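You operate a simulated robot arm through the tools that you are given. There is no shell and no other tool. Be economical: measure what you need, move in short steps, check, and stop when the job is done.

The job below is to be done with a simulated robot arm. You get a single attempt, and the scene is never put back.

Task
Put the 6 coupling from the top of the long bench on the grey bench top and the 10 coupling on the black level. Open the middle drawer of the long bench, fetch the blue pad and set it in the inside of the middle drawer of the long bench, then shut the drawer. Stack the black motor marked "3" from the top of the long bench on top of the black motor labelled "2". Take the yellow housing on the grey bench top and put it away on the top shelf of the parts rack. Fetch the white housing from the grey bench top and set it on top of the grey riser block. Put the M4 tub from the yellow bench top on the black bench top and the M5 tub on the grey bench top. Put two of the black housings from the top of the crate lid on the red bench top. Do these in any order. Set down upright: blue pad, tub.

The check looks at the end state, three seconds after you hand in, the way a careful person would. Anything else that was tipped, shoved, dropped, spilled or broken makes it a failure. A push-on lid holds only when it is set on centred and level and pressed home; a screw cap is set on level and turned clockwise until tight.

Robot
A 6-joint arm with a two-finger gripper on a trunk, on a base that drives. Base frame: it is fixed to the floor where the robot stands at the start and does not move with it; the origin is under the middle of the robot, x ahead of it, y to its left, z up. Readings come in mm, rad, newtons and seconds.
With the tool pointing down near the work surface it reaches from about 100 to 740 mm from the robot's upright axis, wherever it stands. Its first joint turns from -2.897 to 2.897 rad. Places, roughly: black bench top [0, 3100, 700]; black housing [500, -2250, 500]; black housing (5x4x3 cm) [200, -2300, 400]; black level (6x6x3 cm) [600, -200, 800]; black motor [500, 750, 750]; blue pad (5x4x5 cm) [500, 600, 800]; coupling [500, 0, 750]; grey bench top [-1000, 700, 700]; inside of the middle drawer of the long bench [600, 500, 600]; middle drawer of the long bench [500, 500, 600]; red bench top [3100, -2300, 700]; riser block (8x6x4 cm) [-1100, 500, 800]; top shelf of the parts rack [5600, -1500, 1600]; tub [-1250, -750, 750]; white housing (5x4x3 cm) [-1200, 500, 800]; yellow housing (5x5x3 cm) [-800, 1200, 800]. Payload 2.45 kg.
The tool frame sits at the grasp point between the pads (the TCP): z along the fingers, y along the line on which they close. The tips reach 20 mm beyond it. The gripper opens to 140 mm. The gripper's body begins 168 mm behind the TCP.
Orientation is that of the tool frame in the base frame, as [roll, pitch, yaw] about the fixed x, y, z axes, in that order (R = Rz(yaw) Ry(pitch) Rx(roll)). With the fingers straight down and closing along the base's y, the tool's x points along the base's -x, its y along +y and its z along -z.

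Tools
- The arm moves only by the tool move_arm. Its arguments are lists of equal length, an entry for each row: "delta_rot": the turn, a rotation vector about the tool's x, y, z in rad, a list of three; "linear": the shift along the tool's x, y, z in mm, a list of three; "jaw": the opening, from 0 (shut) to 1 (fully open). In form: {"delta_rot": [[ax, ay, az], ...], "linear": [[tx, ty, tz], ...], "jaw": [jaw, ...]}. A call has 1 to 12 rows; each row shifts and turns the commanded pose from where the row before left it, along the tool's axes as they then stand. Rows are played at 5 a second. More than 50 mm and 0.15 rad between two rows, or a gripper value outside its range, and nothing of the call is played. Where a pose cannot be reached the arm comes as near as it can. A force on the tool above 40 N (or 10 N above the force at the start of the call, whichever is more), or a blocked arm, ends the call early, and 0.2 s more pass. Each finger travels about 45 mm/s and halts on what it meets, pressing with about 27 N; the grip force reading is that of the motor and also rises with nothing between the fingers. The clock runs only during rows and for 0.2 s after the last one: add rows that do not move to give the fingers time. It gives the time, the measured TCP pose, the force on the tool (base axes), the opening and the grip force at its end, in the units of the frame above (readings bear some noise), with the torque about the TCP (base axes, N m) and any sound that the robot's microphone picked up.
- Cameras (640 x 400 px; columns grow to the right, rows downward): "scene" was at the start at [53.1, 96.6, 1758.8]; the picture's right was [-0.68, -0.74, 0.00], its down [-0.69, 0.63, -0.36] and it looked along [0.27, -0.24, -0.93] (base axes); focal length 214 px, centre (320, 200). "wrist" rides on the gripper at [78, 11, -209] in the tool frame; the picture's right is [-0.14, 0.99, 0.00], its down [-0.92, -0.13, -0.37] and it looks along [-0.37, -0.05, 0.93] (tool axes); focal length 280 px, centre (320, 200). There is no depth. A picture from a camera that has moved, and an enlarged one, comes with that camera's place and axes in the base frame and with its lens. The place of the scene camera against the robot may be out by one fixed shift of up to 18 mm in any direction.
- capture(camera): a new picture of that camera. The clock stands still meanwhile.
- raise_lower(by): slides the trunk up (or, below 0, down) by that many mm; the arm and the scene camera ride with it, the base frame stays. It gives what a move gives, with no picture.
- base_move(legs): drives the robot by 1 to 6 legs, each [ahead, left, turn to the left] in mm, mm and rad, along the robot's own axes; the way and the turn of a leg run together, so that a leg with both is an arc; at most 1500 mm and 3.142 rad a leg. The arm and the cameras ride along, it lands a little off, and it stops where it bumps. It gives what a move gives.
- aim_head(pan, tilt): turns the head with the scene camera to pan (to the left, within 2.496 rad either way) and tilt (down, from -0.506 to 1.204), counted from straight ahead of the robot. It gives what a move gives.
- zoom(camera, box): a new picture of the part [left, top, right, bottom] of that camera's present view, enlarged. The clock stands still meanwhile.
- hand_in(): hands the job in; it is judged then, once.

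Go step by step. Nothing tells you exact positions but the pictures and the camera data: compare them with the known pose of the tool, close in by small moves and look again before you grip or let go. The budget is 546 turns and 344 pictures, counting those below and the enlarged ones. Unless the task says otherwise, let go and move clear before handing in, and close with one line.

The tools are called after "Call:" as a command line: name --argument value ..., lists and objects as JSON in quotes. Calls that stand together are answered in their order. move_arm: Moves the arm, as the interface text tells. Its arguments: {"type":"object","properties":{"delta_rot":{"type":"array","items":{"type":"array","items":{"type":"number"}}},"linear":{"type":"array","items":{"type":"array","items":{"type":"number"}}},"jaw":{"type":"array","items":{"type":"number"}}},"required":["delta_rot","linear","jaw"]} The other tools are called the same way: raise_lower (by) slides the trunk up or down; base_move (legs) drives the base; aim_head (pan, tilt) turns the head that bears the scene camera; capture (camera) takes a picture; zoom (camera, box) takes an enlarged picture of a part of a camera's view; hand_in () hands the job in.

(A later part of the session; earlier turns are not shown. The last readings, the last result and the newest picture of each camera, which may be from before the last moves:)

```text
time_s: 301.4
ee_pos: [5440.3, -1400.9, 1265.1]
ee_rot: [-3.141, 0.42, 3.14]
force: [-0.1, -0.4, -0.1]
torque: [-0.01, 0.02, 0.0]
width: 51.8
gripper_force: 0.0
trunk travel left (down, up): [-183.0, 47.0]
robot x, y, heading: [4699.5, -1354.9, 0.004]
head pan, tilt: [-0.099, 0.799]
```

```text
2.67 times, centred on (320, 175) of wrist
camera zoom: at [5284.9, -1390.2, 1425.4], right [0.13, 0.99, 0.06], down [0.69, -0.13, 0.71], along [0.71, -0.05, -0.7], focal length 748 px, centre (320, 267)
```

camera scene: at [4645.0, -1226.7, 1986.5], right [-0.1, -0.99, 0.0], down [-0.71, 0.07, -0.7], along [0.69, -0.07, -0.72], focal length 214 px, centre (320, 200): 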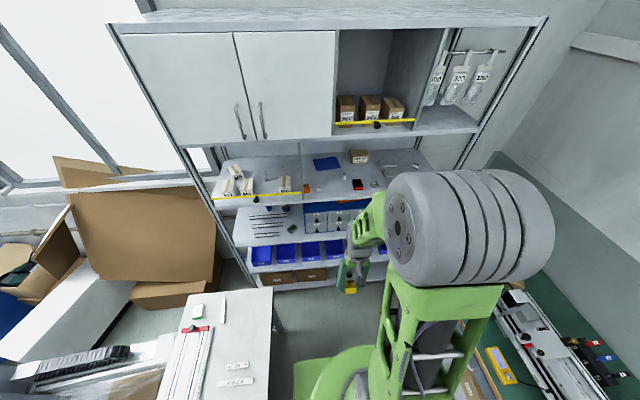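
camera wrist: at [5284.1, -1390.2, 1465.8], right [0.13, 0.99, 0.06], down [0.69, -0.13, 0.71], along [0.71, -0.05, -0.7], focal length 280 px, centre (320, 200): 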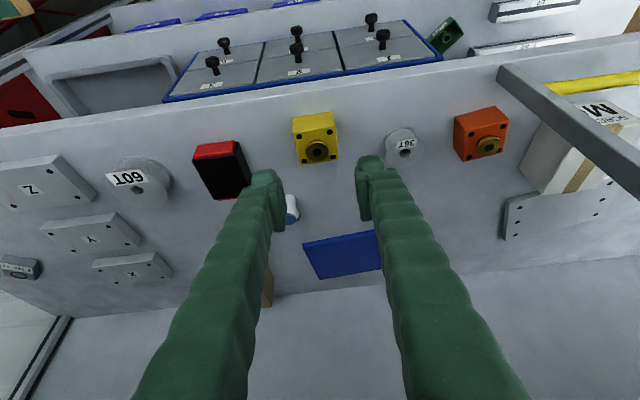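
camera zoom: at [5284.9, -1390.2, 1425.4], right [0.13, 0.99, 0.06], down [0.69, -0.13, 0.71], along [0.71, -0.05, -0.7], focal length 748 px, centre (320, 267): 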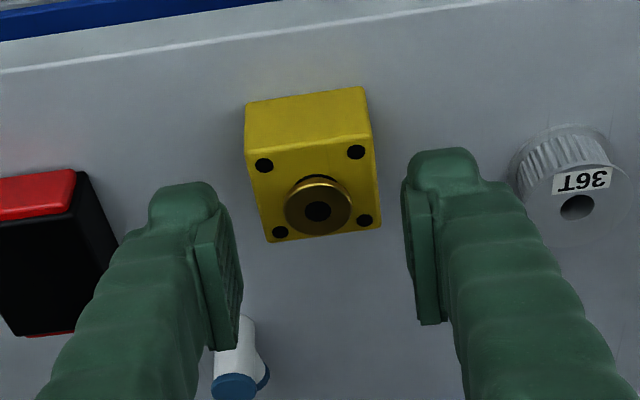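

Call:
raise_lower --by -34

Call:
zoom --camera "wrist" --box '[200, 100, 440, 250]'

```text
time_s: 302.2
ee_pos: [5439.5, -1401.3, 1231.3]
ee_rot: [3.139, 0.418, 3.14]
force: [0.7, -0.5, -0.5]
torque: [0.0, 0.01, 0.0]
width: 51.7
gripper_force: 0.1
trunk travel left (down, up): [-149.0, 81.0]
robot x, y, heading: [4698.5, -1353.1, 0.004]
head pan, tilt: [-0.099, 0.799]
```

```text
2.67 times, centred on (320, 175) of wrist
camera zoom: at [5284.8, -1390.2, 1391.4], right [0.13, 0.99, 0.06], down [0.69, -0.13, 0.71], along [0.71, -0.05, -0.7], focal length 748 px, centre (320, 267)
```

zoom: 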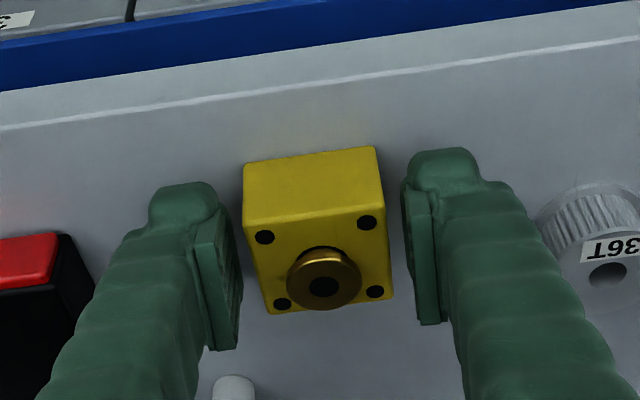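

Call:
move_arm --delta_rot '[[0, 0, 0], [0, 0, 0], [0, 0, 0]]' --linear '[[0, 0, 0], [0, 0, 0], [0, 0, 0]]' --jaw '[0.25, 0.25, 0.25]'

Call:
raise_lower --by 80

Call:
base_move --legs '[[-330, 0, 0]]'

Call:
move_arm --delta_rot '[[0, 0, 0], [0, 0, 0], [0, 0, 0], [0, 0, 0], [0, 0, 0], [0, 0, 0], [0, 0, 0], [0, 0, 0]]' --linear '[[20, 0, -45], [20, 0, -45], [20, 0, -45], [20, 0, -45], [20, 0, -45], [0, 0, 0], [0, 0, 0], [0, 0, 0]]' --jaw '[0.25, 0.25, 0.25, 0.25, 0.25, 0.25, 0.25, 0.25]'

```text
time_s: 303.0
ee_pos: [5440.8, -1401.8, 1231.0]
ee_rot: [3.14, 0.42, 3.139]
force: [0.8, 0.0, 0.6]
torque: [-0.07, -0.01, 0.05]
width: 40.9
gripper_force: 27.4
trunk travel left (down, up): [-149.0, 81.0]
robot x, y, heading: [4700.2, -1352.8, 0.001]
head pan, tilt: [-0.099, 0.799]
```

```text
time_s: 304.1
ee_pos: [5441.0, -1401.3, 1310.1]
ee_rot: [3.141, 0.42, 3.14]
force: [0.2, 0.1, -1.2]
torque: [-0.05, 0.0, -0.02]
width: 40.9
gripper_force: 26.7
trunk travel left (down, up): [-229.0, 1.0]
robot x, y, heading: [4694.8, -1353.5, 0.003]
head pan, tilt: [-0.099, 0.799]
```

```text
time_s: 306.3
ee_pos: [5109.9, -1400.2, 1311.2]
ee_rot: [3.139, 0.422, -3.139]
force: [-0.5, -0.5, -1.3]
torque: [0.0, 0.0, 0.01]
width: 40.6
gripper_force: 26.3
trunk travel left (down, up): [-229.0, 1.0]
robot x, y, heading: [4368.5, -1352.7, 0.004]
head pan, tilt: [-0.099, 0.799]
```

```text
time_s: 308.1
ee_pos: [4927.6, -1402.1, 1474.7]
ee_rot: [3.14, 0.419, -3.141]
force: [0.7, 0.2, -0.6]
torque: [0.0, 0.04, 0.0]
width: 40.9
gripper_force: 26.9
trunk travel left (down, up): [-229.0, 1.0]
robot x, y, heading: [4369.0, -1356.0, 0.002]
head pan, tilt: [-0.099, 0.799]
```

Call:
move_arm --delta_rot '[[0, 0, 0], [0, 0, 0], [0, 0, 0], [0, 0, 0], [0, 0, 0]]' --linear '[[-18.8, 0, -42], [-18.8, 0, -42], [-18.8, 0, -42], [-18.8, 0, -42], [0, 0, 0]]' --jaw '[0.25, 0.25, 0.25, 0.25, 0.25]'

Call:
base_move --legs '[[0, -63, 0], [390, 0, 0]]'

Call:
aim_head --pan -0.2 --tilt 0.6

Call:
capture --camera "wrist"

Call:
capture --camera "scene"

```text
time_s: 309.3
ee_pos: [4927.0, -1399.9, 1663.0]
ee_rot: [3.141, 0.42, -3.139]
force: [0.4, -0.1, -1.1]
torque: [-0.04, 0.01, 0.04]
width: 40.7
gripper_force: 26.8
trunk travel left (down, up): [-229.0, 1.0]
robot x, y, heading: [4370.1, -1354.0, 0.007]
head pan, tilt: [-0.099, 0.799]
```

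```text
time_s: 312.6
ee_pos: [5322.6, -1463.4, 1660.1]
ee_rot: [3.139, 0.419, 3.14]
force: [0.8, 0.9, -1.7]
torque: [-0.03, 0.06, -0.02]
width: 41.0
gripper_force: 26.9
trunk travel left (down, up): [-229.0, 1.0]
robot x, y, heading: [4758.9, -1416.7, 0.008]
head pan, tilt: [-0.099, 0.799]
```

```text
time_s: 313.4
ee_pos: [5321.3, -1463.5, 1661.3]
ee_rot: [3.14, 0.42, 3.141]
force: [0.2, 0.3, -0.7]
torque: [0.02, -0.04, -0.02]
width: 40.7
gripper_force: 26.8
trunk travel left (down, up): [-229.0, 1.0]
robot x, y, heading: [4763.4, -1415.6, 0.003]
head pan, tilt: [-0.201, 0.6]
```

```text
233 pictures are left
camera wrist: at [5164.9, -1452.8, 1821.3], right [0.13, 0.99, 0.06], down [0.69, -0.13, 0.71], along [0.71, -0.05, -0.7], focal length 280 px, centre (320, 200)
```

wrist: 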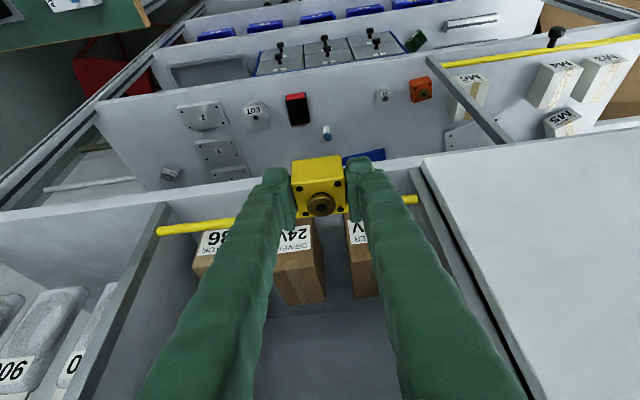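

```text
232 pictures are left
camera scene: at [4860.2, -1298.4, 2007.8], right [-0.19, -0.98, 0.0], down [-0.55, 0.11, -0.82], along [0.81, -0.16, -0.57], focal length 214 px, centre (320, 200)
```

scene: 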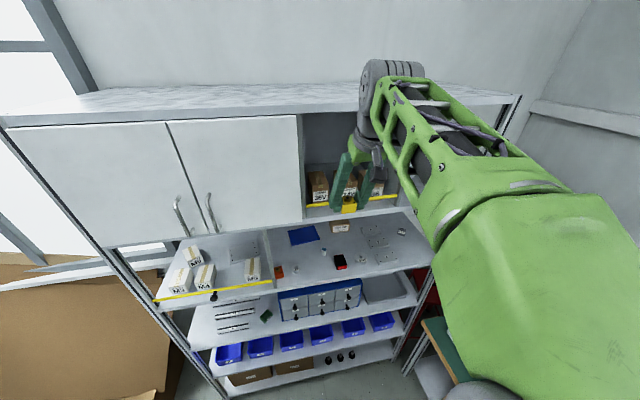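

Clear so far. I'm advancing over the bar in steps.

Call:
base_move --legs '[[80, 0, 0]]'

Call:
capture --camera "wrist"

Call:
zoom --camera "scene" --box '[280, 40, 480, 240]'

```text
time_s: 314.4
ee_pos: [5402.1, -1463.5, 1659.7]
ee_rot: [3.139, 0.418, 3.141]
force: [0.2, -0.6, -1.1]
torque: [-0.01, 0.04, -0.02]
width: 40.8
gripper_force: 27.0
trunk travel left (down, up): [-229.0, 1.0]
robot x, y, heading: [4839.3, -1413.1, 0.004]
head pan, tilt: [-0.201, 0.6]
```

```text
231 pictures are left
camera wrist: at [5246.4, -1452.6, 1820.9], right [0.13, 0.99, 0.06], down [0.69, -0.13, 0.71], along [0.71, -0.05, -0.7], focal length 280 px, centre (320, 200)
```

wrist: 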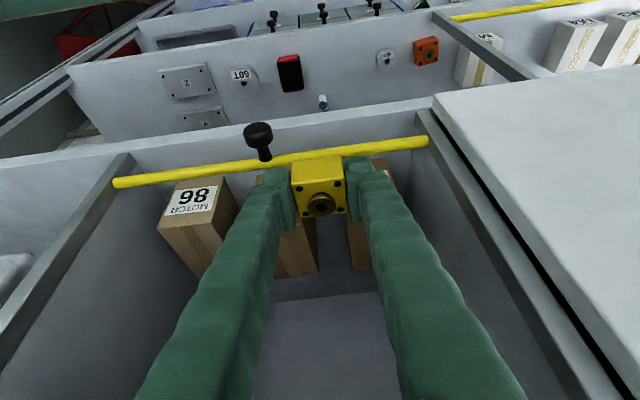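

```text
2.00 times, centred on (380, 140) of scene
camera zoom: at [4941.8, -1298.1, 2007.8], right [-0.2, -0.98, 0.0], down [-0.55, 0.11, -0.82], along [0.81, -0.16, -0.57], focal length 429 px, centre (200, 320)
```

zoom: 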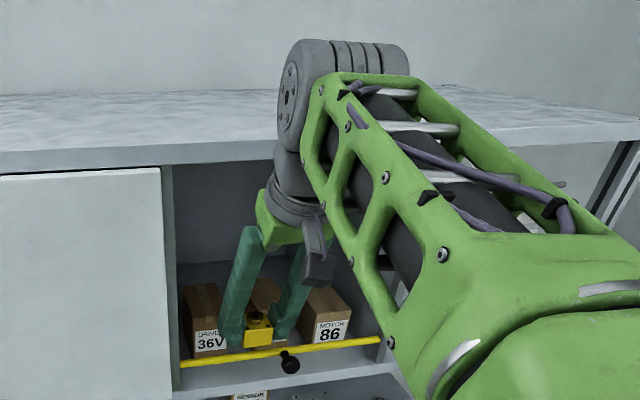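

Call:
move_arm --delta_rot '[[0, 0, 0], [0, 0, 0]]' --linear '[[-40.2, 0, 17.9], [0, 0, 0]]' --jaw '[0.25, 0.25]'

Call:
capture --camera "wrist"

Call:
zoom --camera "scene" --box '[280, 40, 480, 240]'

```text
time_s: 315.0
ee_pos: [5445.0, -1463.0, 1662.3]
ee_rot: [3.14, 0.419, -3.141]
force: [-0.1, 0.0, -1.7]
torque: [-0.01, -0.01, -0.01]
width: 40.9
gripper_force: 26.8
trunk travel left (down, up): [-229.0, 1.0]
robot x, y, heading: [4840.5, -1416.4, 0.004]
head pan, tilt: [-0.201, 0.6]
```

```text
229 pictures are left
camera wrist: at [5288.6, -1451.8, 1821.9], right [0.13, 0.99, 0.06], down [0.69, -0.13, 0.71], along [0.71, -0.05, -0.7], focal length 280 px, centre (320, 200)
```

wrist: 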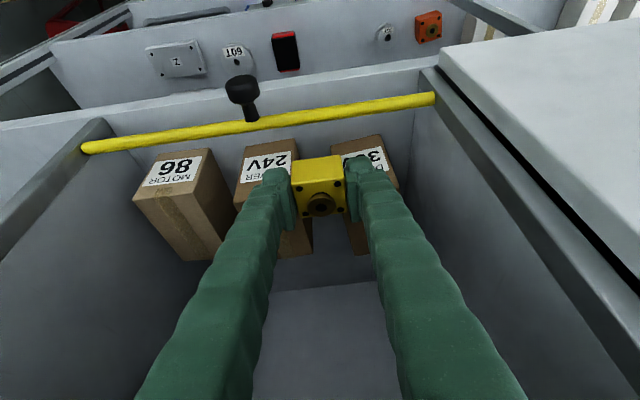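

```text
2.00 times, centred on (380, 140) of scene
camera zoom: at [4939.4, -1297.9, 2008.0], right [-0.2, -0.98, 0.0], down [-0.55, 0.11, -0.83], along [0.81, -0.16, -0.56], focal length 429 px, centre (200, 320)
```

zoom: 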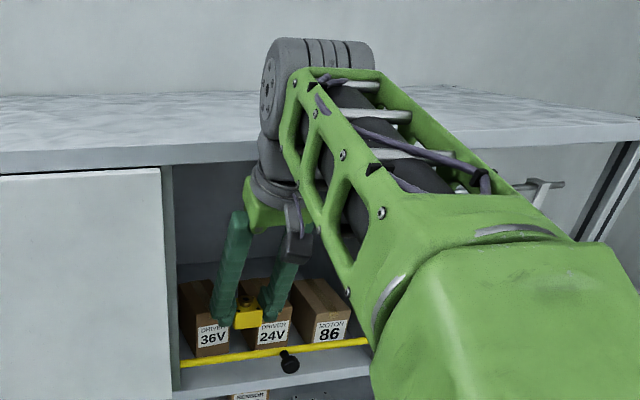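

Call:
zoom --camera "wrist" --box '[230, 70, 422, 190]'

```text
3.33 times, centred on (326, 130) of wrist
camera zoom: at [5288.6, -1451.8, 1821.9], right [0.13, 0.99, 0.06], down [0.69, -0.13, 0.71], along [0.71, -0.05, -0.7], focal length 935 px, centre (300, 433)
```

zoom: 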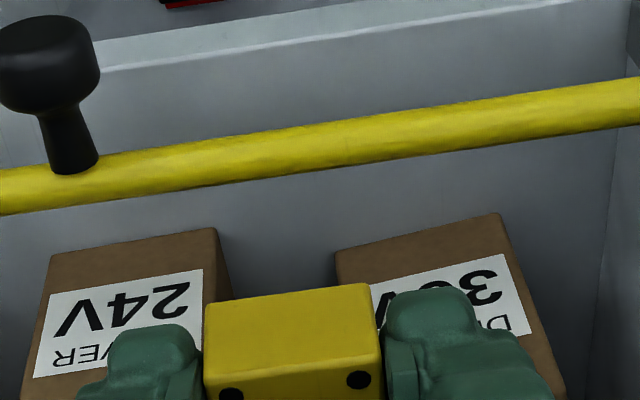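

The strip between bar and boxes turns out to be only ~45 mm, too tight. Behind the boxes (back edge ≈5568, wall ≈5800) there's room, reachable with a ~60° lean over the boxes. I'll back out and regrip at that lean via the second shelf.

Call:
move_arm --delta_rot '[[0, 0, 0], [0, 0, 0]]' --linear '[[40.2, 0, -17.9], [0, 0, 0]]' --jaw '[0.25, 0.25]'

Call:
base_move --legs '[[-470, 0, 0]]'

Call:
move_arm --delta_rot '[[0, 0, 0], [0, 0, 0], [0, 0, 0], [0, 0, 0], [0, 0, 0], [0, 0, 0], [0, 0, 0], [0, 0, 0], [0, 0, 0], [0, 0, 0]]' --linear '[[18.8, 0, 42], [18.8, 0, 42], [18.8, 0, 42], [18.8, 0, 42], [-20, 0, 45], [-20, 0, 45], [-20, 0, 45], [-20, 0, 45], [-20, 0, 45], [0, 0, 0]]' --jaw '[0.25, 0.25, 0.25, 0.25, 0.25, 0.25, 0.25, 0.25, 0.25, 0.25]'

Call:
base_move --legs '[[0, 63, 0], [332, 0, 0]]'

Call:
capture --camera "wrist"

```text
time_s: 315.6
ee_pos: [5404.8, -1465.4, 1658.5]
ee_rot: [3.14, 0.414, -3.141]
force: [1.6, -0.8, -2.2]
torque: [-0.02, 0.16, 0.03]
width: 40.8
gripper_force: 26.8
trunk travel left (down, up): [-229.0, 1.0]
robot x, y, heading: [4843.6, -1413.9, 0.003]
head pan, tilt: [-0.201, 0.6]
```

```text
time_s: 318.4
ee_pos: [4937.2, -1464.6, 1660.3]
ee_rot: [3.139, 0.419, -3.137]
force: [0.0, -0.6, -1.1]
torque: [-0.03, -0.04, -0.02]
width: 40.6
gripper_force: 27.2
trunk travel left (down, up): [-229.0, 1.0]
robot x, y, heading: [4374.6, -1418.3, 0.011]
head pan, tilt: [-0.201, 0.6]
```

```text
time_s: 320.6
ee_pos: [5120.8, -1465.1, 1312.2]
ee_rot: [-3.141, 0.422, -3.137]
force: [-0.5, -0.2, -0.8]
torque: [0.03, -0.06, 0.02]
width: 40.6
gripper_force: 26.8
trunk travel left (down, up): [-229.0, 1.0]
robot x, y, heading: [4373.9, -1421.6, 0.014]
head pan, tilt: [-0.201, 0.6]
```

```text
time_s: 323.8
ee_pos: [5445.1, -1404.8, 1308.6]
ee_rot: [3.141, 0.407, 3.14]
force: [-6.3, 1.5, -3.3]
torque: [-0.05, -1.31, 0.09]
width: 40.9
gripper_force: 27.3
trunk travel left (down, up): [-229.0, 1.0]
robot x, y, heading: [4708.1, -1350.0, 0.004]
head pan, tilt: [-0.201, 0.6]
stopped in leg 2: the robot was blocked; the commanded pose is now the measured one
```

```text
226 pictures are left
camera wrist: at [5292.0, -1393.7, 1469.3], right [0.13, 0.99, 0.06], down [0.7, -0.13, 0.7], along [0.7, -0.05, -0.71], focal length 280 px, centre (320, 200)
```

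wrist: 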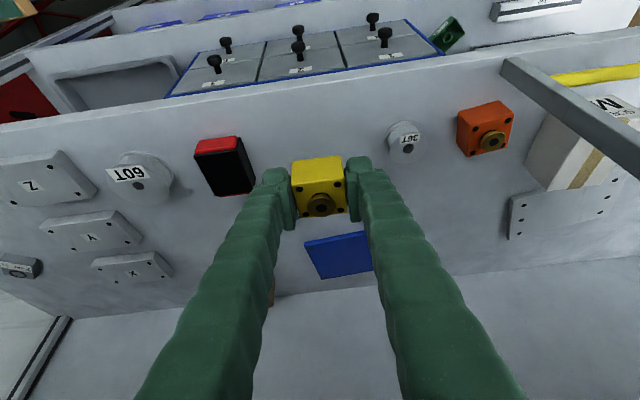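

The wrist just touched the top shelf's front edge. Backing off a few mm, then setting the block down.

Call:
move_arm --delta_rot '[[0, 0, 0], [0, -0.012, 0]]' --linear '[[9, 0, -4], [0, 0, 0]]' --jaw '[0.25, 0.25]'

Call:
raise_lower --by -70

Call:
raise_lower --by -4

```text
time_s: 324.4
ee_pos: [5437.9, -1404.8, 1308.1]
ee_rot: [3.141, 0.421, 3.14]
force: [0.5, -0.2, -1.6]
torque: [-0.01, 0.04, 0.0]
width: 40.8
gripper_force: 26.9
trunk travel left (down, up): [-229.0, 1.0]
robot x, y, heading: [4712.8, -1354.3, -0.002]
head pan, tilt: [-0.201, 0.6]
```

```text
time_s: 325.5
ee_pos: [5437.1, -1405.2, 1237.9]
ee_rot: [3.141, 0.42, 3.14]
force: [-0.2, -0.3, -1.4]
torque: [0.02, -0.03, 0.02]
width: 40.9
gripper_force: 27.2
trunk travel left (down, up): [-159.0, 70.0]
robot x, y, heading: [4707.2, -1355.0, 0.004]
head pan, tilt: [-0.201, 0.6]
```

```text
time_s: 326.0
ee_pos: [5437.1, -1403.5, 1233.6]
ee_rot: [3.14, 0.421, 3.139]
force: [0.7, -0.3, -2.5]
torque: [-0.01, 0.01, -0.01]
width: 40.8
gripper_force: 26.9
trunk travel left (down, up): [-155.0, 75.0]
robot x, y, heading: [4707.2, -1353.4, 0.001]
head pan, tilt: [-0.201, 0.6]
```

Call:
raise_lower --by -2.5

Call:
raise_lower --by -1.5

```text
time_s: 326.5
ee_pos: [5437.9, -1404.3, 1230.1]
ee_rot: [3.138, 0.421, 3.14]
force: [0.2, -0.2, -1.0]
torque: [0.03, 0.03, 0.01]
width: 41.0
gripper_force: 26.9
trunk travel left (down, up): [-153.0, 77.0]
robot x, y, heading: [4706.5, -1352.4, 0.002]
head pan, tilt: [-0.201, 0.6]
```

```text
time_s: 327.0
ee_pos: [5436.7, -1404.6, 1229.7]
ee_rot: [3.139, 0.422, 3.14]
force: [-1.3, 0.2, 7.1]
torque: [-0.15, 0.09, 0.0]
width: 41.0
gripper_force: 27.0
trunk travel left (down, up): [-151.0, 79.0]
robot x, y, heading: [4708.4, -1354.9, 0.002]
head pan, tilt: [-0.201, 0.6]
```

Call:
move_arm --delta_rot '[[0, 0, 0], [0, 0, 0], [0, 0, 0]]' --linear '[[0, 0, 0], [0, 0, 0], [0, 0, 0]]' --jaw '[0.32, 0.38, 0.38]'

Call:
raise_lower --by 78

Call:
base_move --legs '[[-250, 0, 0]]'

Call:
move_arm --delta_rot '[[0, 0, 0.1496], [0, 0, 0.1496], [0, 0, 0.1496], [0, 0, 0.1496], [0, 0, 0.1496], [0, 0, 0.1496], [0, 0, 0.1496], [0, 0, 0.1496], [0, 0, 0.1496], [0, 0, 0.1496], [0, 0, 0.1496], [0, 0, 0.1496]]' --linear '[[0, 0, 0], [0, 0, 0], [0, 0, 0], [0, 0, 0], [0, 0, 0], [0, 0, 0], [0, 0, 0], [0, 0, 0], [0, 0, 0], [0, 0, 0], [0, 0, 0], [0, 0, 0]]' --jaw '[0.45, 0.45, 0.45, 0.45, 0.45, 0.45, 0.45, 0.45, 0.45, 0.45, 0.45, 0.45]'

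Call:
move_arm --delta_rot '[[0, 0, 0.1496], [0, 0, 0.1496], [0, 0, 0.1496], [0, 0, 0.1496], [0, 0, 0.1496], [0, 0, 0.1496], [0, 0, 0.1496], [0, 0, 0.1496], [0, 0, 0.1496], [0, 0, 0]]' --linear '[[0, 0, 0], [0, 0, 0], [0, 0, 0], [0, 0, 0], [0, 0, 0], [0, 0, 0], [0, 0, 0], [0, 0, 0], [0, 0, 0], [0, 0, 0]]' --jaw '[0.45, 0.45, 0.45, 0.45, 0.45, 0.45, 0.45, 0.45, 0.45, 0.45]'

```text
time_s: 327.8
ee_pos: [5437.5, -1404.0, 1230.0]
ee_rot: [3.14, 0.42, 3.14]
force: [0.7, 1.0, 0.1]
torque: [0.01, 0.01, 0.0]
width: 52.8
gripper_force: 0.0
trunk travel left (down, up): [-151.0, 79.0]
robot x, y, heading: [4708.9, -1352.9, -0.001]
head pan, tilt: [-0.201, 0.6]
```

```text
time_s: 329.0
ee_pos: [5437.4, -1405.1, 1307.2]
ee_rot: [3.138, 0.421, 3.14]
force: [0.4, -0.1, 0.4]
torque: [0.03, 0.02, 0.02]
width: 53.3
gripper_force: 0.1
trunk travel left (down, up): [-229.0, 1.0]
robot x, y, heading: [4709.2, -1352.7, -0.002]
head pan, tilt: [-0.201, 0.6]
```

```text
time_s: 330.8
ee_pos: [5187.3, -1403.1, 1308.6]
ee_rot: [3.14, 0.421, -3.14]
force: [-0.6, 0.2, 0.5]
torque: [0.02, -0.06, -0.03]
width: 53.3
gripper_force: 0.0
trunk travel left (down, up): [-229.0, 1.0]
robot x, y, heading: [4458.7, -1354.6, 0.004]
head pan, tilt: [-0.201, 0.6]
```

```text
time_s: 333.4
ee_pos: [5186.7, -1403.1, 1307.4]
ee_rot: [2.733, -0.092, 1.364]
force: [0.6, 0.3, -0.9]
torque: [-0.01, 0.01, 0.0]
width: 62.9
gripper_force: 0.1
trunk travel left (down, up): [-229.0, 1.0]
robot x, y, heading: [4458.5, -1351.0, 0.003]
head pan, tilt: [-0.201, 0.6]
```

```text
time_s: 335.6
ee_pos: [5187.5, -1402.9, 1307.6]
ee_rot: [-3.139, -0.421, 0.0]
force: [-0.7, -1.0, 0.5]
torque: [-0.03, -0.05, -0.01]
width: 63.0
gripper_force: 0.0
trunk travel left (down, up): [-229.0, 1.0]
robot x, y, heading: [4456.3, -1357.4, 0.004]
head pan, tilt: [-0.201, 0.6]
```

Call:
move_arm --delta_rot '[[0, 0.126, 0], [0, 0.126, 0], [0, 0.126, 0], [0, 0.126, 0], [0, 0.125, 0], [0, 0, 0]]' --linear '[[0, 0, 0], [0, 0, 0], [0, 0, 0], [0, 0, 0], [0, 0, 0], [0, 0, 0]]' --jaw '[0.45, 0.45, 0.45, 0.45, 0.45, 0.45]'

Call:
capture --camera "wrist"

```text
time_s: 337.0
ee_pos: [5175.9, -1367.3, 1296.7]
ee_rot: [-3.026, -0.718, -0.002]
force: [-0.5, 0.4, -1.1]
torque: [0.05, -0.02, 0.01]
width: 63.2
gripper_force: 0.1
out of reach, approached as far as the arm can: row 3, 4, 5
trunk travel left (down, up): [-229.0, 1.0]
robot x, y, heading: [4457.7, -1356.9, 0.008]
head pan, tilt: [-0.201, 0.6]
```

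```text
225 pictures are left
camera wrist: at [5100.3, -1402.0, 1504.5], right [-0.03, -0.98, -0.18], down [-0.94, 0.09, -0.32], along [0.33, 0.16, -0.93], focal length 280 px, centre (320, 200)
```

wrist: 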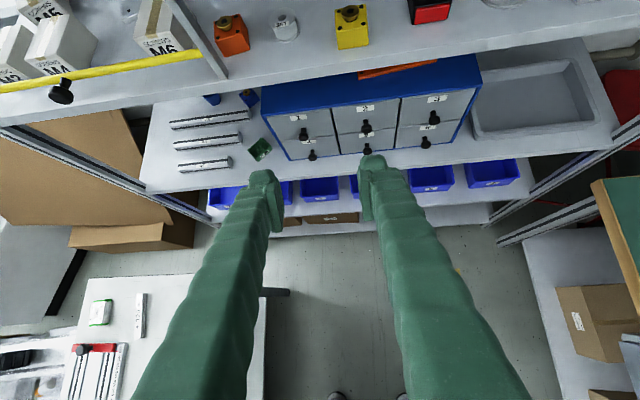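

Call:
move_arm --delta_rot '[[-0.06, 0, 0], [-0.055, 0, 0], [0, 0, 0], [0, 0.1, 0], [0, 0.1, 0], [0, 0.1, 0], [0, 0.03, 0], [0, 0, 0]]' --linear '[[29.6, 12, -33.9], [29.6, 12, -33.9], [20, 12, -23], [0, 0, 0], [0, 0, 0], [0, 0, 0], [0, 0, 0], [0, 0, 0]]' --jaw '[0.45, 0.45, 0.45, 0.45, 0.45, 0.45, 0.45, 0.45]'

```text
time_s: 338.8
ee_pos: [5177.4, -1397.9, 1413.6]
ee_rot: [-3.1, -0.927, -0.005]
force: [-0.2, -0.6, 0.4]
torque: [-0.02, -0.01, -0.03]
width: 63.0
gripper_force: 0.0
out of reach, approached as far as the arm can: row 5, 6
trunk travel left (down, up): [-229.0, 1.0]
robot x, y, heading: [4460.8, -1352.8, 0.008]
head pan, tilt: [-0.201, 0.6]
```

Call:
move_arm --delta_rot '[[-0.041, 0, 0], [0, 0, 0], [0, 0.06, 0], [0, 0.06, 0], [0, 0, 0]]' --linear '[[28, 2, 4], [28, 2, 4], [0, 0, 0], [0, 0, 0], [0, 0, 0]]' --jaw '[0.45, 0.45, 0.45, 0.45, 0.45]'

```text
time_s: 340.0
ee_pos: [5218.1, -1392.7, 1452.2]
ee_rot: [-3.109, -0.948, -0.005]
force: [0.7, 0.2, 0.7]
torque: [0.01, -0.02, 0.01]
width: 62.8
gripper_force: 0.1
out of reach, approached as far as the arm can: row 4
trunk travel left (down, up): [-229.0, 1.0]
robot x, y, heading: [4454.6, -1355.1, 0.003]
head pan, tilt: [-0.201, 0.6]
```

Call:
move_arm --delta_rot '[[-0.033, 0, 0], [0, 0, 0]]' --linear '[[-20, 10, -28], [0, 0, 0]]' --jaw '[0.45, 0.45]'

```text
time_s: 340.6
ee_pos: [5205.0, -1390.3, 1450.4]
ee_rot: [-3.097, -1.003, -0.009]
force: [1.0, -0.5, 0.5]
torque: [0.01, -0.03, 0.02]
width: 63.0
gripper_force: 0.1
out of reach, approached as far as the arm can: row 1
trunk travel left (down, up): [-229.0, 1.0]
robot x, y, heading: [4461.7, -1354.3, 0.002]
head pan, tilt: [-0.201, 0.6]
```

Call:
move_arm --delta_rot '[[0, -0.06, 0], [0, 0, 0]]' --linear '[[0, 0, 0], [0, 0, 0]]' --jaw '[0.45, 0.45]'

Call:
move_arm --delta_rot '[[0, -0.03, 0], [0, 0, 0]]' --linear '[[0, 0, 0], [0, 0, 0]]' --jaw '[0.45, 0.45]'

```text
time_s: 341.2
ee_pos: [5203.5, -1386.3, 1449.7]
ee_rot: [-3.086, -0.981, -0.01]
force: [-1.0, -0.6, 0.2]
torque: [-0.01, 0.01, 0.01]
width: 63.1
gripper_force: 0.0
out of reach, approached as far as the arm can: row 1
trunk travel left (down, up): [-229.0, 1.0]
robot x, y, heading: [4458.0, -1356.1, 0.008]
head pan, tilt: [-0.201, 0.6]
```

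```text
time_s: 341.8
ee_pos: [5202.2, -1381.8, 1449.9]
ee_rot: [-3.081, -0.961, -0.009]
force: [0.5, 0.4, -0.6]
torque: [0.01, 0.02, 0.01]
width: 63.0
gripper_force: 0.1
out of reach, approached as far as the arm can: row 1
trunk travel left (down, up): [-229.0, 1.0]
robot x, y, heading: [4460.3, -1355.5, 0.003]
head pan, tilt: [-0.201, 0.6]
```

Call:
move_arm --delta_rot '[[0, 0, 0], [0, 0, 0], [-0.03, 0, 0], [-0.03, 0, 0], [0, 0, 0]]' --linear '[[-18, 0, -25], [-18, 0, -25], [0, 10, 0], [0, 10, 0], [0, 0, 0]]' --jaw '[0.45, 0.45, 0.45, 0.45, 0.45]'

```text
time_s: 343.0
ee_pos: [5141.4, -1404.7, 1450.7]
ee_rot: [3.121, -0.914, -0.006]
force: [-0.6, 0.0, -0.1]
torque: [0.0, -0.01, -0.02]
width: 63.0
gripper_force: 0.1
trunk travel left (down, up): [-229.0, 1.0]
robot x, y, heading: [4456.9, -1354.7, 0.005]
head pan, tilt: [-0.201, 0.6]
```

Call:
move_arm --delta_rot '[[0.02, 0, 0], [0, 0.05, 0], [0, 0.05, 0], [0, 0, 0]]' --linear '[[0, 0, 0], [0, 0, 0], [0, 0, 0], [0, 0, 0]]' --jaw '[0.45, 0.45, 0.45, 0.45]'

```text
time_s: 344.0
ee_pos: [5140.6, -1396.5, 1450.1]
ee_rot: [-3.118, -0.943, -0.005]
force: [0.6, 0.2, 0.5]
torque: [0.02, 0.0, 0.02]
width: 62.9
gripper_force: 0.0
out of reach, approached as far as the arm can: row 3
trunk travel left (down, up): [-229.0, 1.0]
robot x, y, heading: [4463.2, -1353.8, 0.002]
head pan, tilt: [-0.201, 0.6]
```

Call:
move_arm --delta_rot '[[0, -0.02, 0], [-0.022, 0, 0], [0, 0, 0]]' --linear '[[0, 4, 0], [0, 4, 0], [0, 0, 0]]' --jaw '[0.45, 0.45, 0.45]'

```text
time_s: 344.8
ee_pos: [5140.2, -1404.7, 1449.7]
ee_rot: [-3.141, -0.925, -0.005]
force: [-0.1, -0.2, -0.5]
torque: [0.01, -0.01, 0.01]
width: 62.9
gripper_force: 0.1
trunk travel left (down, up): [-229.0, 1.0]
robot x, y, heading: [4458.6, -1354.4, 0.004]
head pan, tilt: [-0.201, 0.6]
```

Call:
raise_lower --by -160

Call:
base_move --legs '[[296, 0, 0]]'

Call:
capture --camera "wrist"

```text
time_s: 346.6
ee_pos: [5141.2, -1404.9, 1290.4]
ee_rot: [-3.141, -0.925, -0.005]
force: [0.1, 0.2, -0.7]
torque: [0.02, 0.0, 0.01]
width: 62.8
gripper_force: 0.2
trunk travel left (down, up): [-69.0, 160.0]
robot x, y, heading: [4456.6, -1354.0, 0.006]
head pan, tilt: [-0.201, 0.6]
```

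```text
time_s: 348.7
ee_pos: [5438.8, -1402.9, 1289.4]
ee_rot: [3.141, -0.923, -0.006]
force: [-0.8, -0.3, -0.3]
torque: [-0.01, 0.03, -0.03]
width: 62.9
gripper_force: 0.1
trunk travel left (down, up): [-69.0, 160.0]
robot x, y, heading: [4753.4, -1352.0, 0.006]
head pan, tilt: [-0.201, 0.6]
```

```text
224 pictures are left
camera wrist: at [5319.2, -1413.6, 1479.1], right [-0.09, -0.99, -0.11], down [-0.85, 0.13, -0.51], along [0.52, 0.05, -0.85], focal length 280 px, centre (320, 200)
```

wrist: 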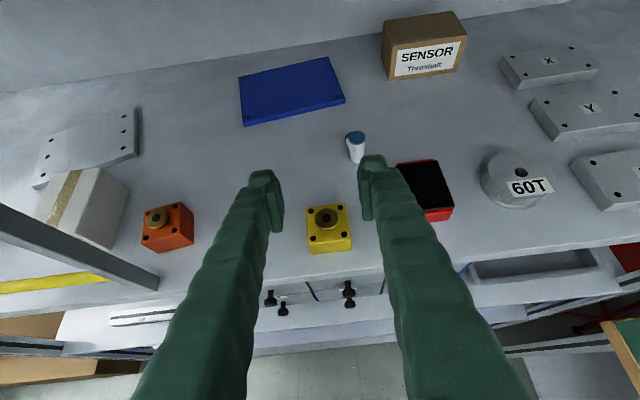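

Call:
move_arm --delta_rot '[[0, 0, 0]]' --linear '[[0, 0, 0]]' --jaw '[0.4]'

Call:
raise_lower --by -40

Call:
zoom --camera "wrist" --box '[200, 120, 440, 270]'

```text
time_s: 349.1
ee_pos: [5438.2, -1403.6, 1290.2]
ee_rot: [3.141, -0.923, -0.004]
force: [-0.5, -0.1, -0.4]
torque: [0.01, 0.02, 0.01]
width: 56.0
gripper_force: 0.0
trunk travel left (down, up): [-69.0, 160.0]
robot x, y, heading: [4756.0, -1348.2, 0.001]
head pan, tilt: [-0.201, 0.6]
```

```text
time_s: 349.9
ee_pos: [5437.2, -1404.0, 1249.8]
ee_rot: [-3.141, -0.925, -0.007]
force: [0.1, 0.0, 0.1]
torque: [0.01, 0.03, -0.02]
width: 56.1
gripper_force: 0.1
trunk travel left (down, up): [-29.0, 200.0]
robot x, y, heading: [4752.5, -1353.9, 0.004]
head pan, tilt: [-0.201, 0.6]
```

```text
2.67 times, centred on (320, 195) of wrist
camera zoom: at [5318.2, -1413.6, 1439.5], right [-0.09, -0.99, -0.11], down [-0.85, 0.13, -0.51], along [0.52, 0.05, -0.85], focal length 748 px, centre (320, 213)
```

zoom: 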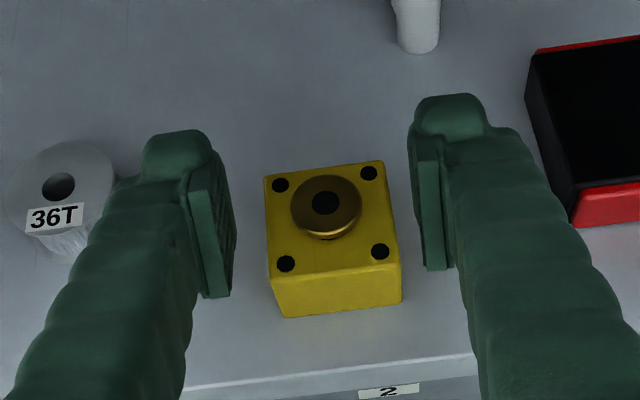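

Call:
raise_lower --by -21

Call:
move_arm --delta_rot '[[0, 0, 0], [0, 0, 0], [0, 0, 0], [0, 0, 0]]' --linear '[[0, 0, 0], [0, 0, 0], [0, 0, 0], [0, 0, 0]]' --jaw '[0.3, 0.25, 0.25, 0.25]'

Call:
zoom --camera "wrist" --box '[200, 120, 440, 270]'

```text
time_s: 350.6
ee_pos: [5438.3, -1403.1, 1229.8]
ee_rot: [3.141, -0.926, -0.005]
force: [-0.1, 0.0, 0.2]
torque: [-0.03, 0.0, -0.02]
width: 55.9
gripper_force: 0.1
trunk travel left (down, up): [-8.0, 222.0]
robot x, y, heading: [4757.4, -1358.2, 0.007]
head pan, tilt: [-0.201, 0.6]
```

```text
time_s: 351.6
ee_pos: [5437.6, -1403.5, 1230.0]
ee_rot: [3.141, -0.924, -0.004]
force: [0.8, -0.7, 1.5]
torque: [0.01, 0.01, 0.01]
width: 40.9
gripper_force: 27.1
trunk travel left (down, up): [-8.0, 222.0]
robot x, y, heading: [4753.7, -1351.7, 0.004]
head pan, tilt: [-0.201, 0.6]
```

```text
2.67 times, centred on (320, 195) of wrist
camera zoom: at [5318.3, -1413.6, 1418.5], right [-0.09, -0.99, -0.11], down [-0.85, 0.13, -0.51], along [0.52, 0.05, -0.85], focal length 748 px, centre (320, 213)
```

zoom: 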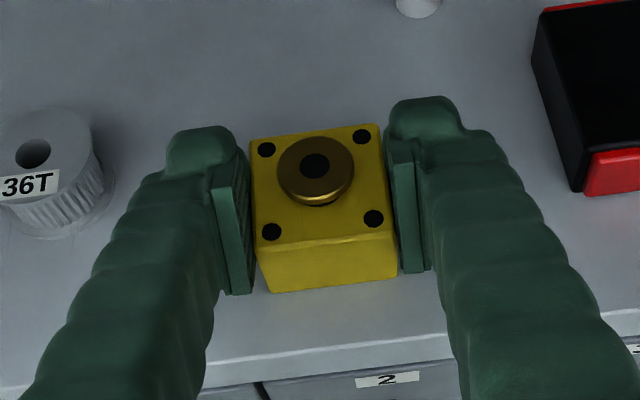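

Call:
raise_lower --by 70

Call:
base_move --legs '[[-320, 0, 0], [0, -58, 0]]'

Call:
raise_lower --by 151

Call:
move_arm --delta_rot '[[0, 0, 0], [0, 0, 0], [0, 0, 0], [0, 0, 0], [0, 0, 0], [0, 0, 0]]' --linear '[[38, 0, -28.7], [38, 0, -28.7], [38, 0, -28.7], [38, 0, -28.7], [38, 0, -28.7], [0, 0, 0]]' --jaw '[0.25, 0.25, 0.25, 0.25, 0.25, 0.25]'

Call:
capture --camera "wrist"

```text
time_s: 352.6
ee_pos: [5438.6, -1403.6, 1299.3]
ee_rot: [3.142, -0.922, -0.006]
force: [0.4, -0.1, -0.8]
torque: [-0.01, 0.02, 0.0]
width: 40.9
gripper_force: 27.1
trunk travel left (down, up): [-78.0, 152.0]
robot x, y, heading: [4756.9, -1349.5, -0.001]
head pan, tilt: [-0.201, 0.6]
```

```text
time_s: 355.6
ee_pos: [5117.2, -1465.4, 1299.2]
ee_rot: [-3.139, -0.924, -0.011]
force: [-0.2, 0.9, -0.3]
torque: [0.06, 0.05, 0.04]
width: 40.7
gripper_force: 27.2
trunk travel left (down, up): [-78.0, 152.0]
robot x, y, heading: [4435.6, -1414.3, -0.001]
head pan, tilt: [-0.201, 0.6]
```

```text
time_s: 357.3
ee_pos: [5116.8, -1464.8, 1449.7]
ee_rot: [3.14, -0.923, -0.011]
force: [0.5, 0.1, -1.5]
torque: [0.01, 0.02, -0.02]
width: 40.6
gripper_force: 27.6
trunk travel left (down, up): [-229.0, 1.0]
robot x, y, heading: [4437.0, -1408.9, 0.003]
head pan, tilt: [-0.201, 0.6]
```

```text
time_s: 358.7
ee_pos: [5116.2, -1465.3, 1688.0]
ee_rot: [3.14, -0.923, -0.011]
force: [-0.3, 0.4, -1.1]
torque: [-0.02, 0.0, 0.01]
width: 40.8
gripper_force: 26.8
trunk travel left (down, up): [-229.0, 1.0]
robot x, y, heading: [4431.4, -1410.3, -0.002]
head pan, tilt: [-0.201, 0.6]
```

```text
221 pictures are left
camera wrist: at [4997.6, -1474.5, 1877.5], right [-0.09, -0.99, -0.11], down [-0.85, 0.14, -0.51], along [0.52, 0.05, -0.85], focal length 280 px, centre (320, 200)
```

wrist: 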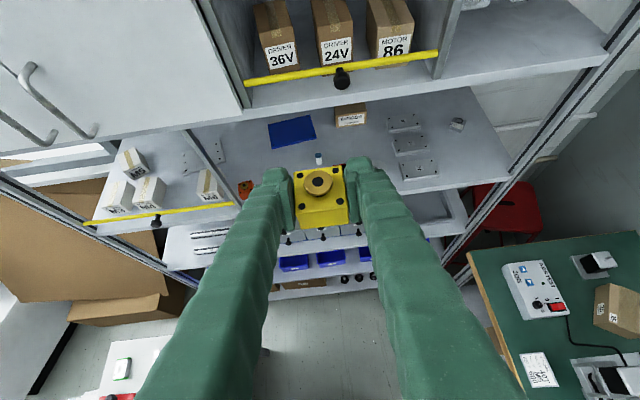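

Call:
base_move --legs '[[290, 0, 0]]'

Call:
capture --camera "wrist"

Call:
capture --camera "scene"

```text
time_s: 360.7
ee_pos: [5405.7, -1461.6, 1687.9]
ee_rot: [3.141, -0.924, -0.006]
force: [0.0, 0.4, -2.4]
torque: [-0.02, 0.05, 0.01]
width: 41.1
gripper_force: 26.5
trunk travel left (down, up): [-229.0, 1.0]
robot x, y, heading: [4722.1, -1411.5, 0.004]
head pan, tilt: [-0.201, 0.6]
```

```text
220 pictures are left
camera wrist: at [5286.3, -1471.9, 1876.9], right [-0.09, -0.99, -0.11], down [-0.85, 0.13, -0.51], along [0.52, 0.05, -0.85], focal length 280 px, centre (320, 200)
```

wrist: 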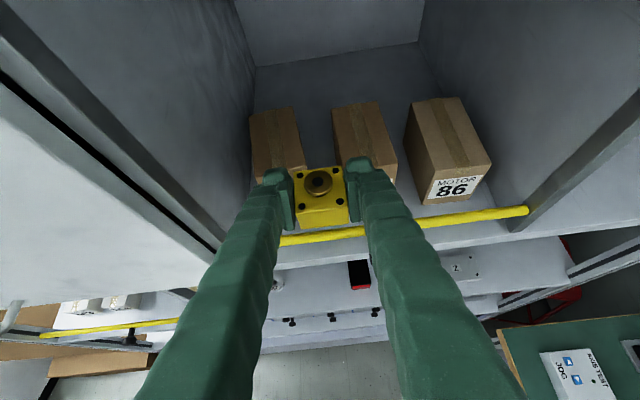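

```text
219 pictures are left
camera scene: at [4822.1, -1293.2, 2007.8], right [-0.2, -0.98, 0.0], down [-0.55, 0.11, -0.82], along [0.81, -0.16, -0.57], focal length 214 px, centre (320, 200)
```

scene: 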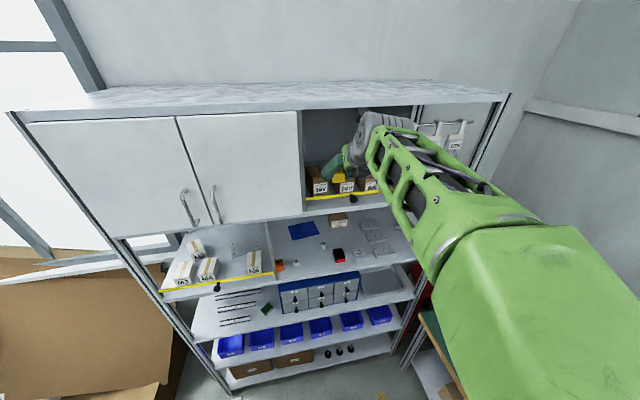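

The view is excellent: box tops ≈1608, their back edge ≈5583, wall ≈5809. I'll lean further for the transit to stay under the roof, then go over the boxes.

Call:
move_arm --delta_rot '[[0, 0.09, 0], [0, 0.085, 0], [0, 0, 0], [0, 0, 0]]' --linear '[[0, 0, 0], [0, 0, 0], [-25, 0, 12.7], [0, 0, 0]]' --jaw '[0.25, 0.25, 0.25, 0.25]'

Call:
capture --camera "wrist"

Call:
zoom --camera "scene" --box '[280, 60, 480, 230]'

```text
time_s: 361.7
ee_pos: [5404.7, -1460.9, 1658.7]
ee_rot: [3.141, -1.1, -0.008]
force: [0.0, -0.5, -0.9]
torque: [0.0, -0.01, -0.02]
width: 40.8
gripper_force: 27.2
trunk travel left (down, up): [-229.0, 1.0]
robot x, y, heading: [4722.0, -1409.6, 0.004]
head pan, tilt: [-0.201, 0.6]
```

```text
218 pictures are left
camera wrist: at [5253.8, -1471.2, 1825.1], right [-0.07, -0.99, -0.12], down [-0.75, 0.13, -0.65], along [0.66, 0.05, -0.75], focal length 280 px, centre (320, 200)
```

wrist: 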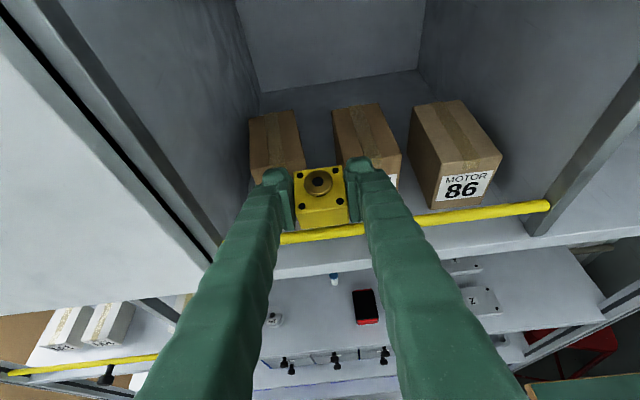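

```text
2.35 times, centred on (380, 145) of scene
camera zoom: at [4820.4, -1293.2, 2007.9], right [-0.2, -0.98, 0.0], down [-0.55, 0.11, -0.83], along [0.81, -0.16, -0.56], focal length 505 px, centre (179, 329)
```

zoom: 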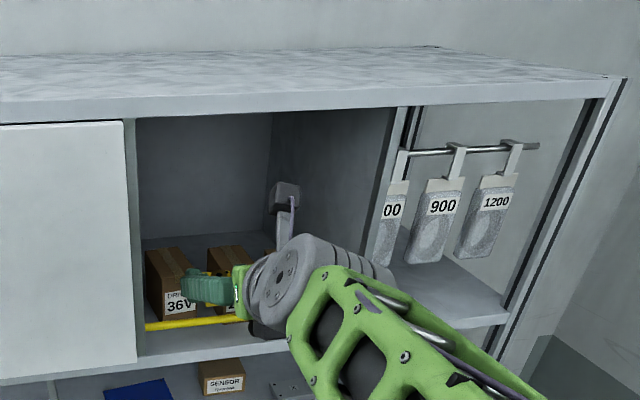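

Call:
base_move --legs '[[120, 0, 0]]'

Call:
capture --camera "wrist"

Call:
zoom --camera "scene" --box '[280, 60, 480, 230]'

```text
time_s: 363.0
ee_pos: [5525.0, -1458.9, 1658.5]
ee_rot: [3.141, -1.1, -0.003]
force: [0.0, -0.2, -0.8]
torque: [0.01, 0.01, -0.02]
width: 41.2
gripper_force: 27.0
trunk travel left (down, up): [-229.0, 1.0]
robot x, y, heading: [4843.1, -1413.8, 0.004]
head pan, tilt: [-0.201, 0.6]
```

```text
216 pictures are left
camera wrist: at [5375.1, -1468.8, 1824.4], right [-0.07, -0.99, -0.12], down [-0.75, 0.13, -0.65], along [0.66, 0.05, -0.75], focal length 280 px, centre (320, 200)
```

wrist: 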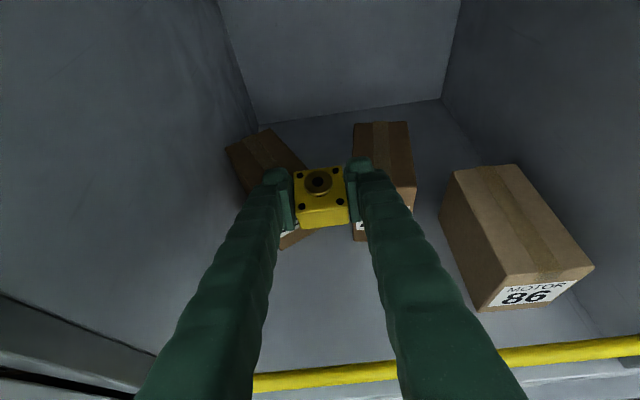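

```text
2.35 times, centred on (380, 145) of scene
camera zoom: at [4941.1, -1292.3, 2007.8], right [-0.19, -0.98, 0.0], down [-0.56, 0.11, -0.82], along [0.81, -0.16, -0.57], focal length 505 px, centre (179, 329)
```

zoom: 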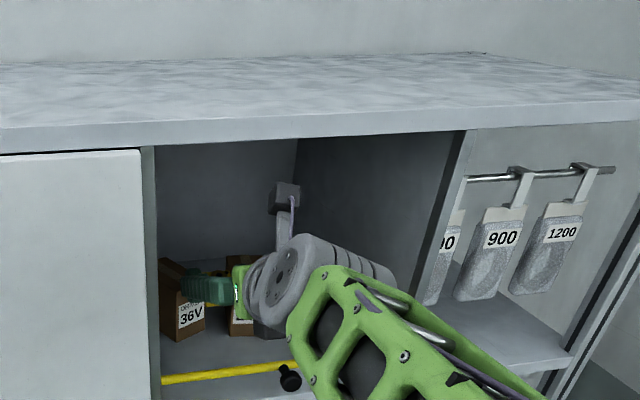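

One of the boxes appears to have been nudged — the box tops are higher than I had estimated. I'll look closely before anything else moves.

Call:
zoom --camera "wrist" --box '[200, 90, 456, 250]'

Call:
zoom --camera "scene" --box '[320, 140, 420, 230]'

```text
2.50 times, centred on (328, 170) of wrist
camera zoom: at [5375.1, -1468.8, 1824.4], right [-0.07, -0.99, -0.12], down [-0.75, 0.13, -0.65], along [0.66, 0.05, -0.75], focal length 701 px, centre (300, 275)
```

zoom: 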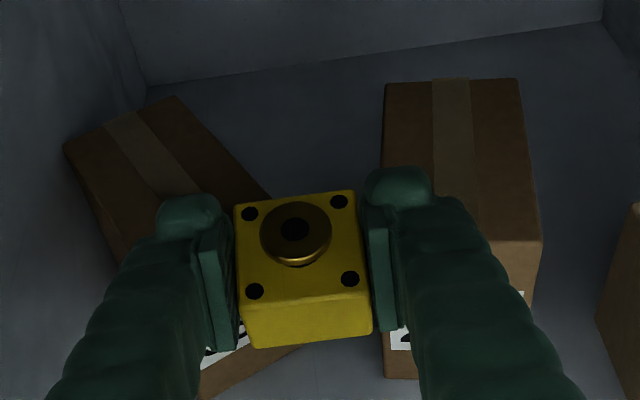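

```text
4.44 times, centred on (370, 185) of scene
camera zoom: at [4941.1, -1292.3, 2007.8], right [-0.19, -0.98, 0.0], down [-0.56, 0.11, -0.82], along [0.81, -0.16, -0.57], focal length 953 px, centre (98, 267)
```

zoom: 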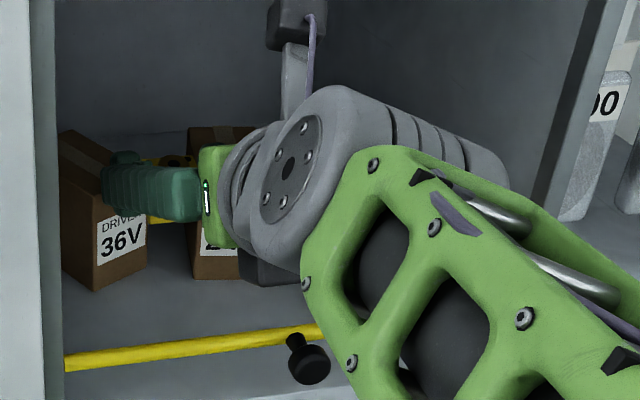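

Call:
move_arm --delta_rot '[[0, 0, 0], [0, 0, 0], [0, 0, 0]]' --linear '[[10, 0, -5], [10, 0, -5], [0, 0, 0]]' --jaw '[0.25, 0.25, 0.25]'

Call:
capture --camera "wrist"

```text
time_s: 363.8
ee_pos: [5524.2, -1458.1, 1681.7]
ee_rot: [-3.141, -1.099, -0.005]
force: [0.4, 0.0, -1.6]
torque: [-0.02, 0.02, 0.01]
width: 40.9
gripper_force: 27.0
trunk travel left (down, up): [-229.0, 1.0]
robot x, y, heading: [4841.1, -1409.0, 0.006]
head pan, tilt: [-0.201, 0.6]
```

```text
212 pictures are left
camera wrist: at [5374.2, -1468.5, 1847.7], right [-0.07, -0.99, -0.12], down [-0.75, 0.13, -0.65], along [0.66, 0.05, -0.75], focal length 280 px, centre (320, 200)
```

wrist: 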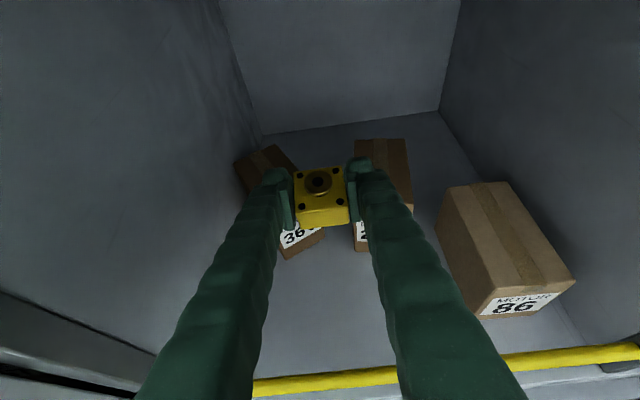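

The 36V and 24V boxes got pushed back about 80 mm. I'll park the housing on the second shelf and put the boxes back where they were using the gripper. Backing out first.

Call:
base_move --legs '[[-430, 0, 0]]'

Call:
move_arm --delta_rot '[[0, -0.09, 0], [0, -0.085, 0], [0, 0, 0], [0, 0, 0], [0, 0, 0], [0, 0, 0], [0, 0, 0], [0, 0, 0]]' --linear '[[0, 0, 0], [0, 0, 0], [-36.8, 0, 27.6], [-36.8, 0, 27.6], [-36.8, 0, 27.6], [-36.8, 0, 27.6], [-36.8, 0, 27.6], [0, 0, 0]]' --jaw '[0.25, 0.25, 0.25, 0.25, 0.25, 0.25, 0.25, 0.25]'

Call:
raise_lower --by -160

Call:
base_move --legs '[[0, 56, 0], [340, 0, 0]]'

Call:
capture --camera "wrist"

```text
time_s: 366.4
ee_pos: [5097.5, -1458.6, 1681.9]
ee_rot: [-3.141, -1.1, 0.005]
force: [-0.3, -1.6, -1.9]
torque: [0.03, 0.02, -0.01]
width: 41.1
gripper_force: 27.1
trunk travel left (down, up): [-229.0, 1.0]
robot x, y, heading: [4418.7, -1411.7, 0.017]
head pan, tilt: [-0.201, 0.6]
```

```text
time_s: 368.2
ee_pos: [5096.1, -1458.6, 1451.3]
ee_rot: [-3.141, -0.925, 0.005]
force: [-0.1, 0.2, -1.0]
torque: [0.03, -0.07, 0.01]
width: 40.9
gripper_force: 27.1
trunk travel left (down, up): [-229.0, 1.0]
robot x, y, heading: [4416.8, -1412.8, 0.012]
head pan, tilt: [-0.201, 0.6]
```

```text
time_s: 370.0
ee_pos: [5097.8, -1458.1, 1291.5]
ee_rot: [3.141, -0.923, 0.004]
force: [-0.4, 0.2, -0.7]
torque: [0.02, -0.02, 0.0]
width: 40.9
gripper_force: 27.2
trunk travel left (down, up): [-69.0, 160.0]
robot x, y, heading: [4412.8, -1416.8, 0.019]
head pan, tilt: [-0.201, 0.6]
```

```text
time_s: 373.0
ee_pos: [5442.7, -1395.1, 1289.5]
ee_rot: [3.14, -0.923, 0.008]
force: [0.4, 1.1, -1.7]
torque: [0.0, 0.01, -0.01]
width: 41.1
gripper_force: 26.9
trunk travel left (down, up): [-69.0, 160.0]
robot x, y, heading: [4759.2, -1351.8, 0.015]
head pan, tilt: [-0.201, 0.6]
```

```text
211 pictures are left
camera wrist: at [5323.7, -1408.1, 1480.3], right [-0.08, -0.99, -0.11], down [-0.85, 0.12, -0.51], along [0.52, 0.05, -0.85], focal length 280 px, centre (320, 200)
```

wrist: 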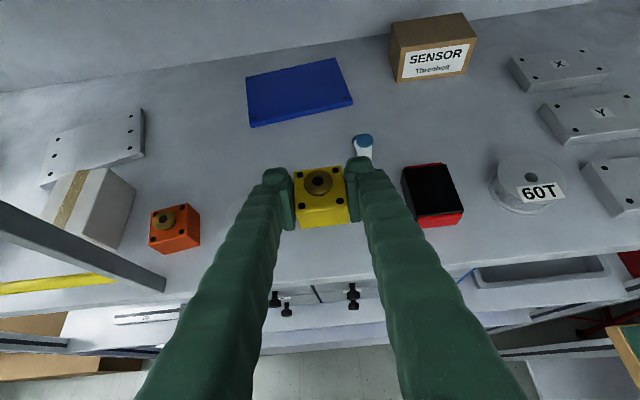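

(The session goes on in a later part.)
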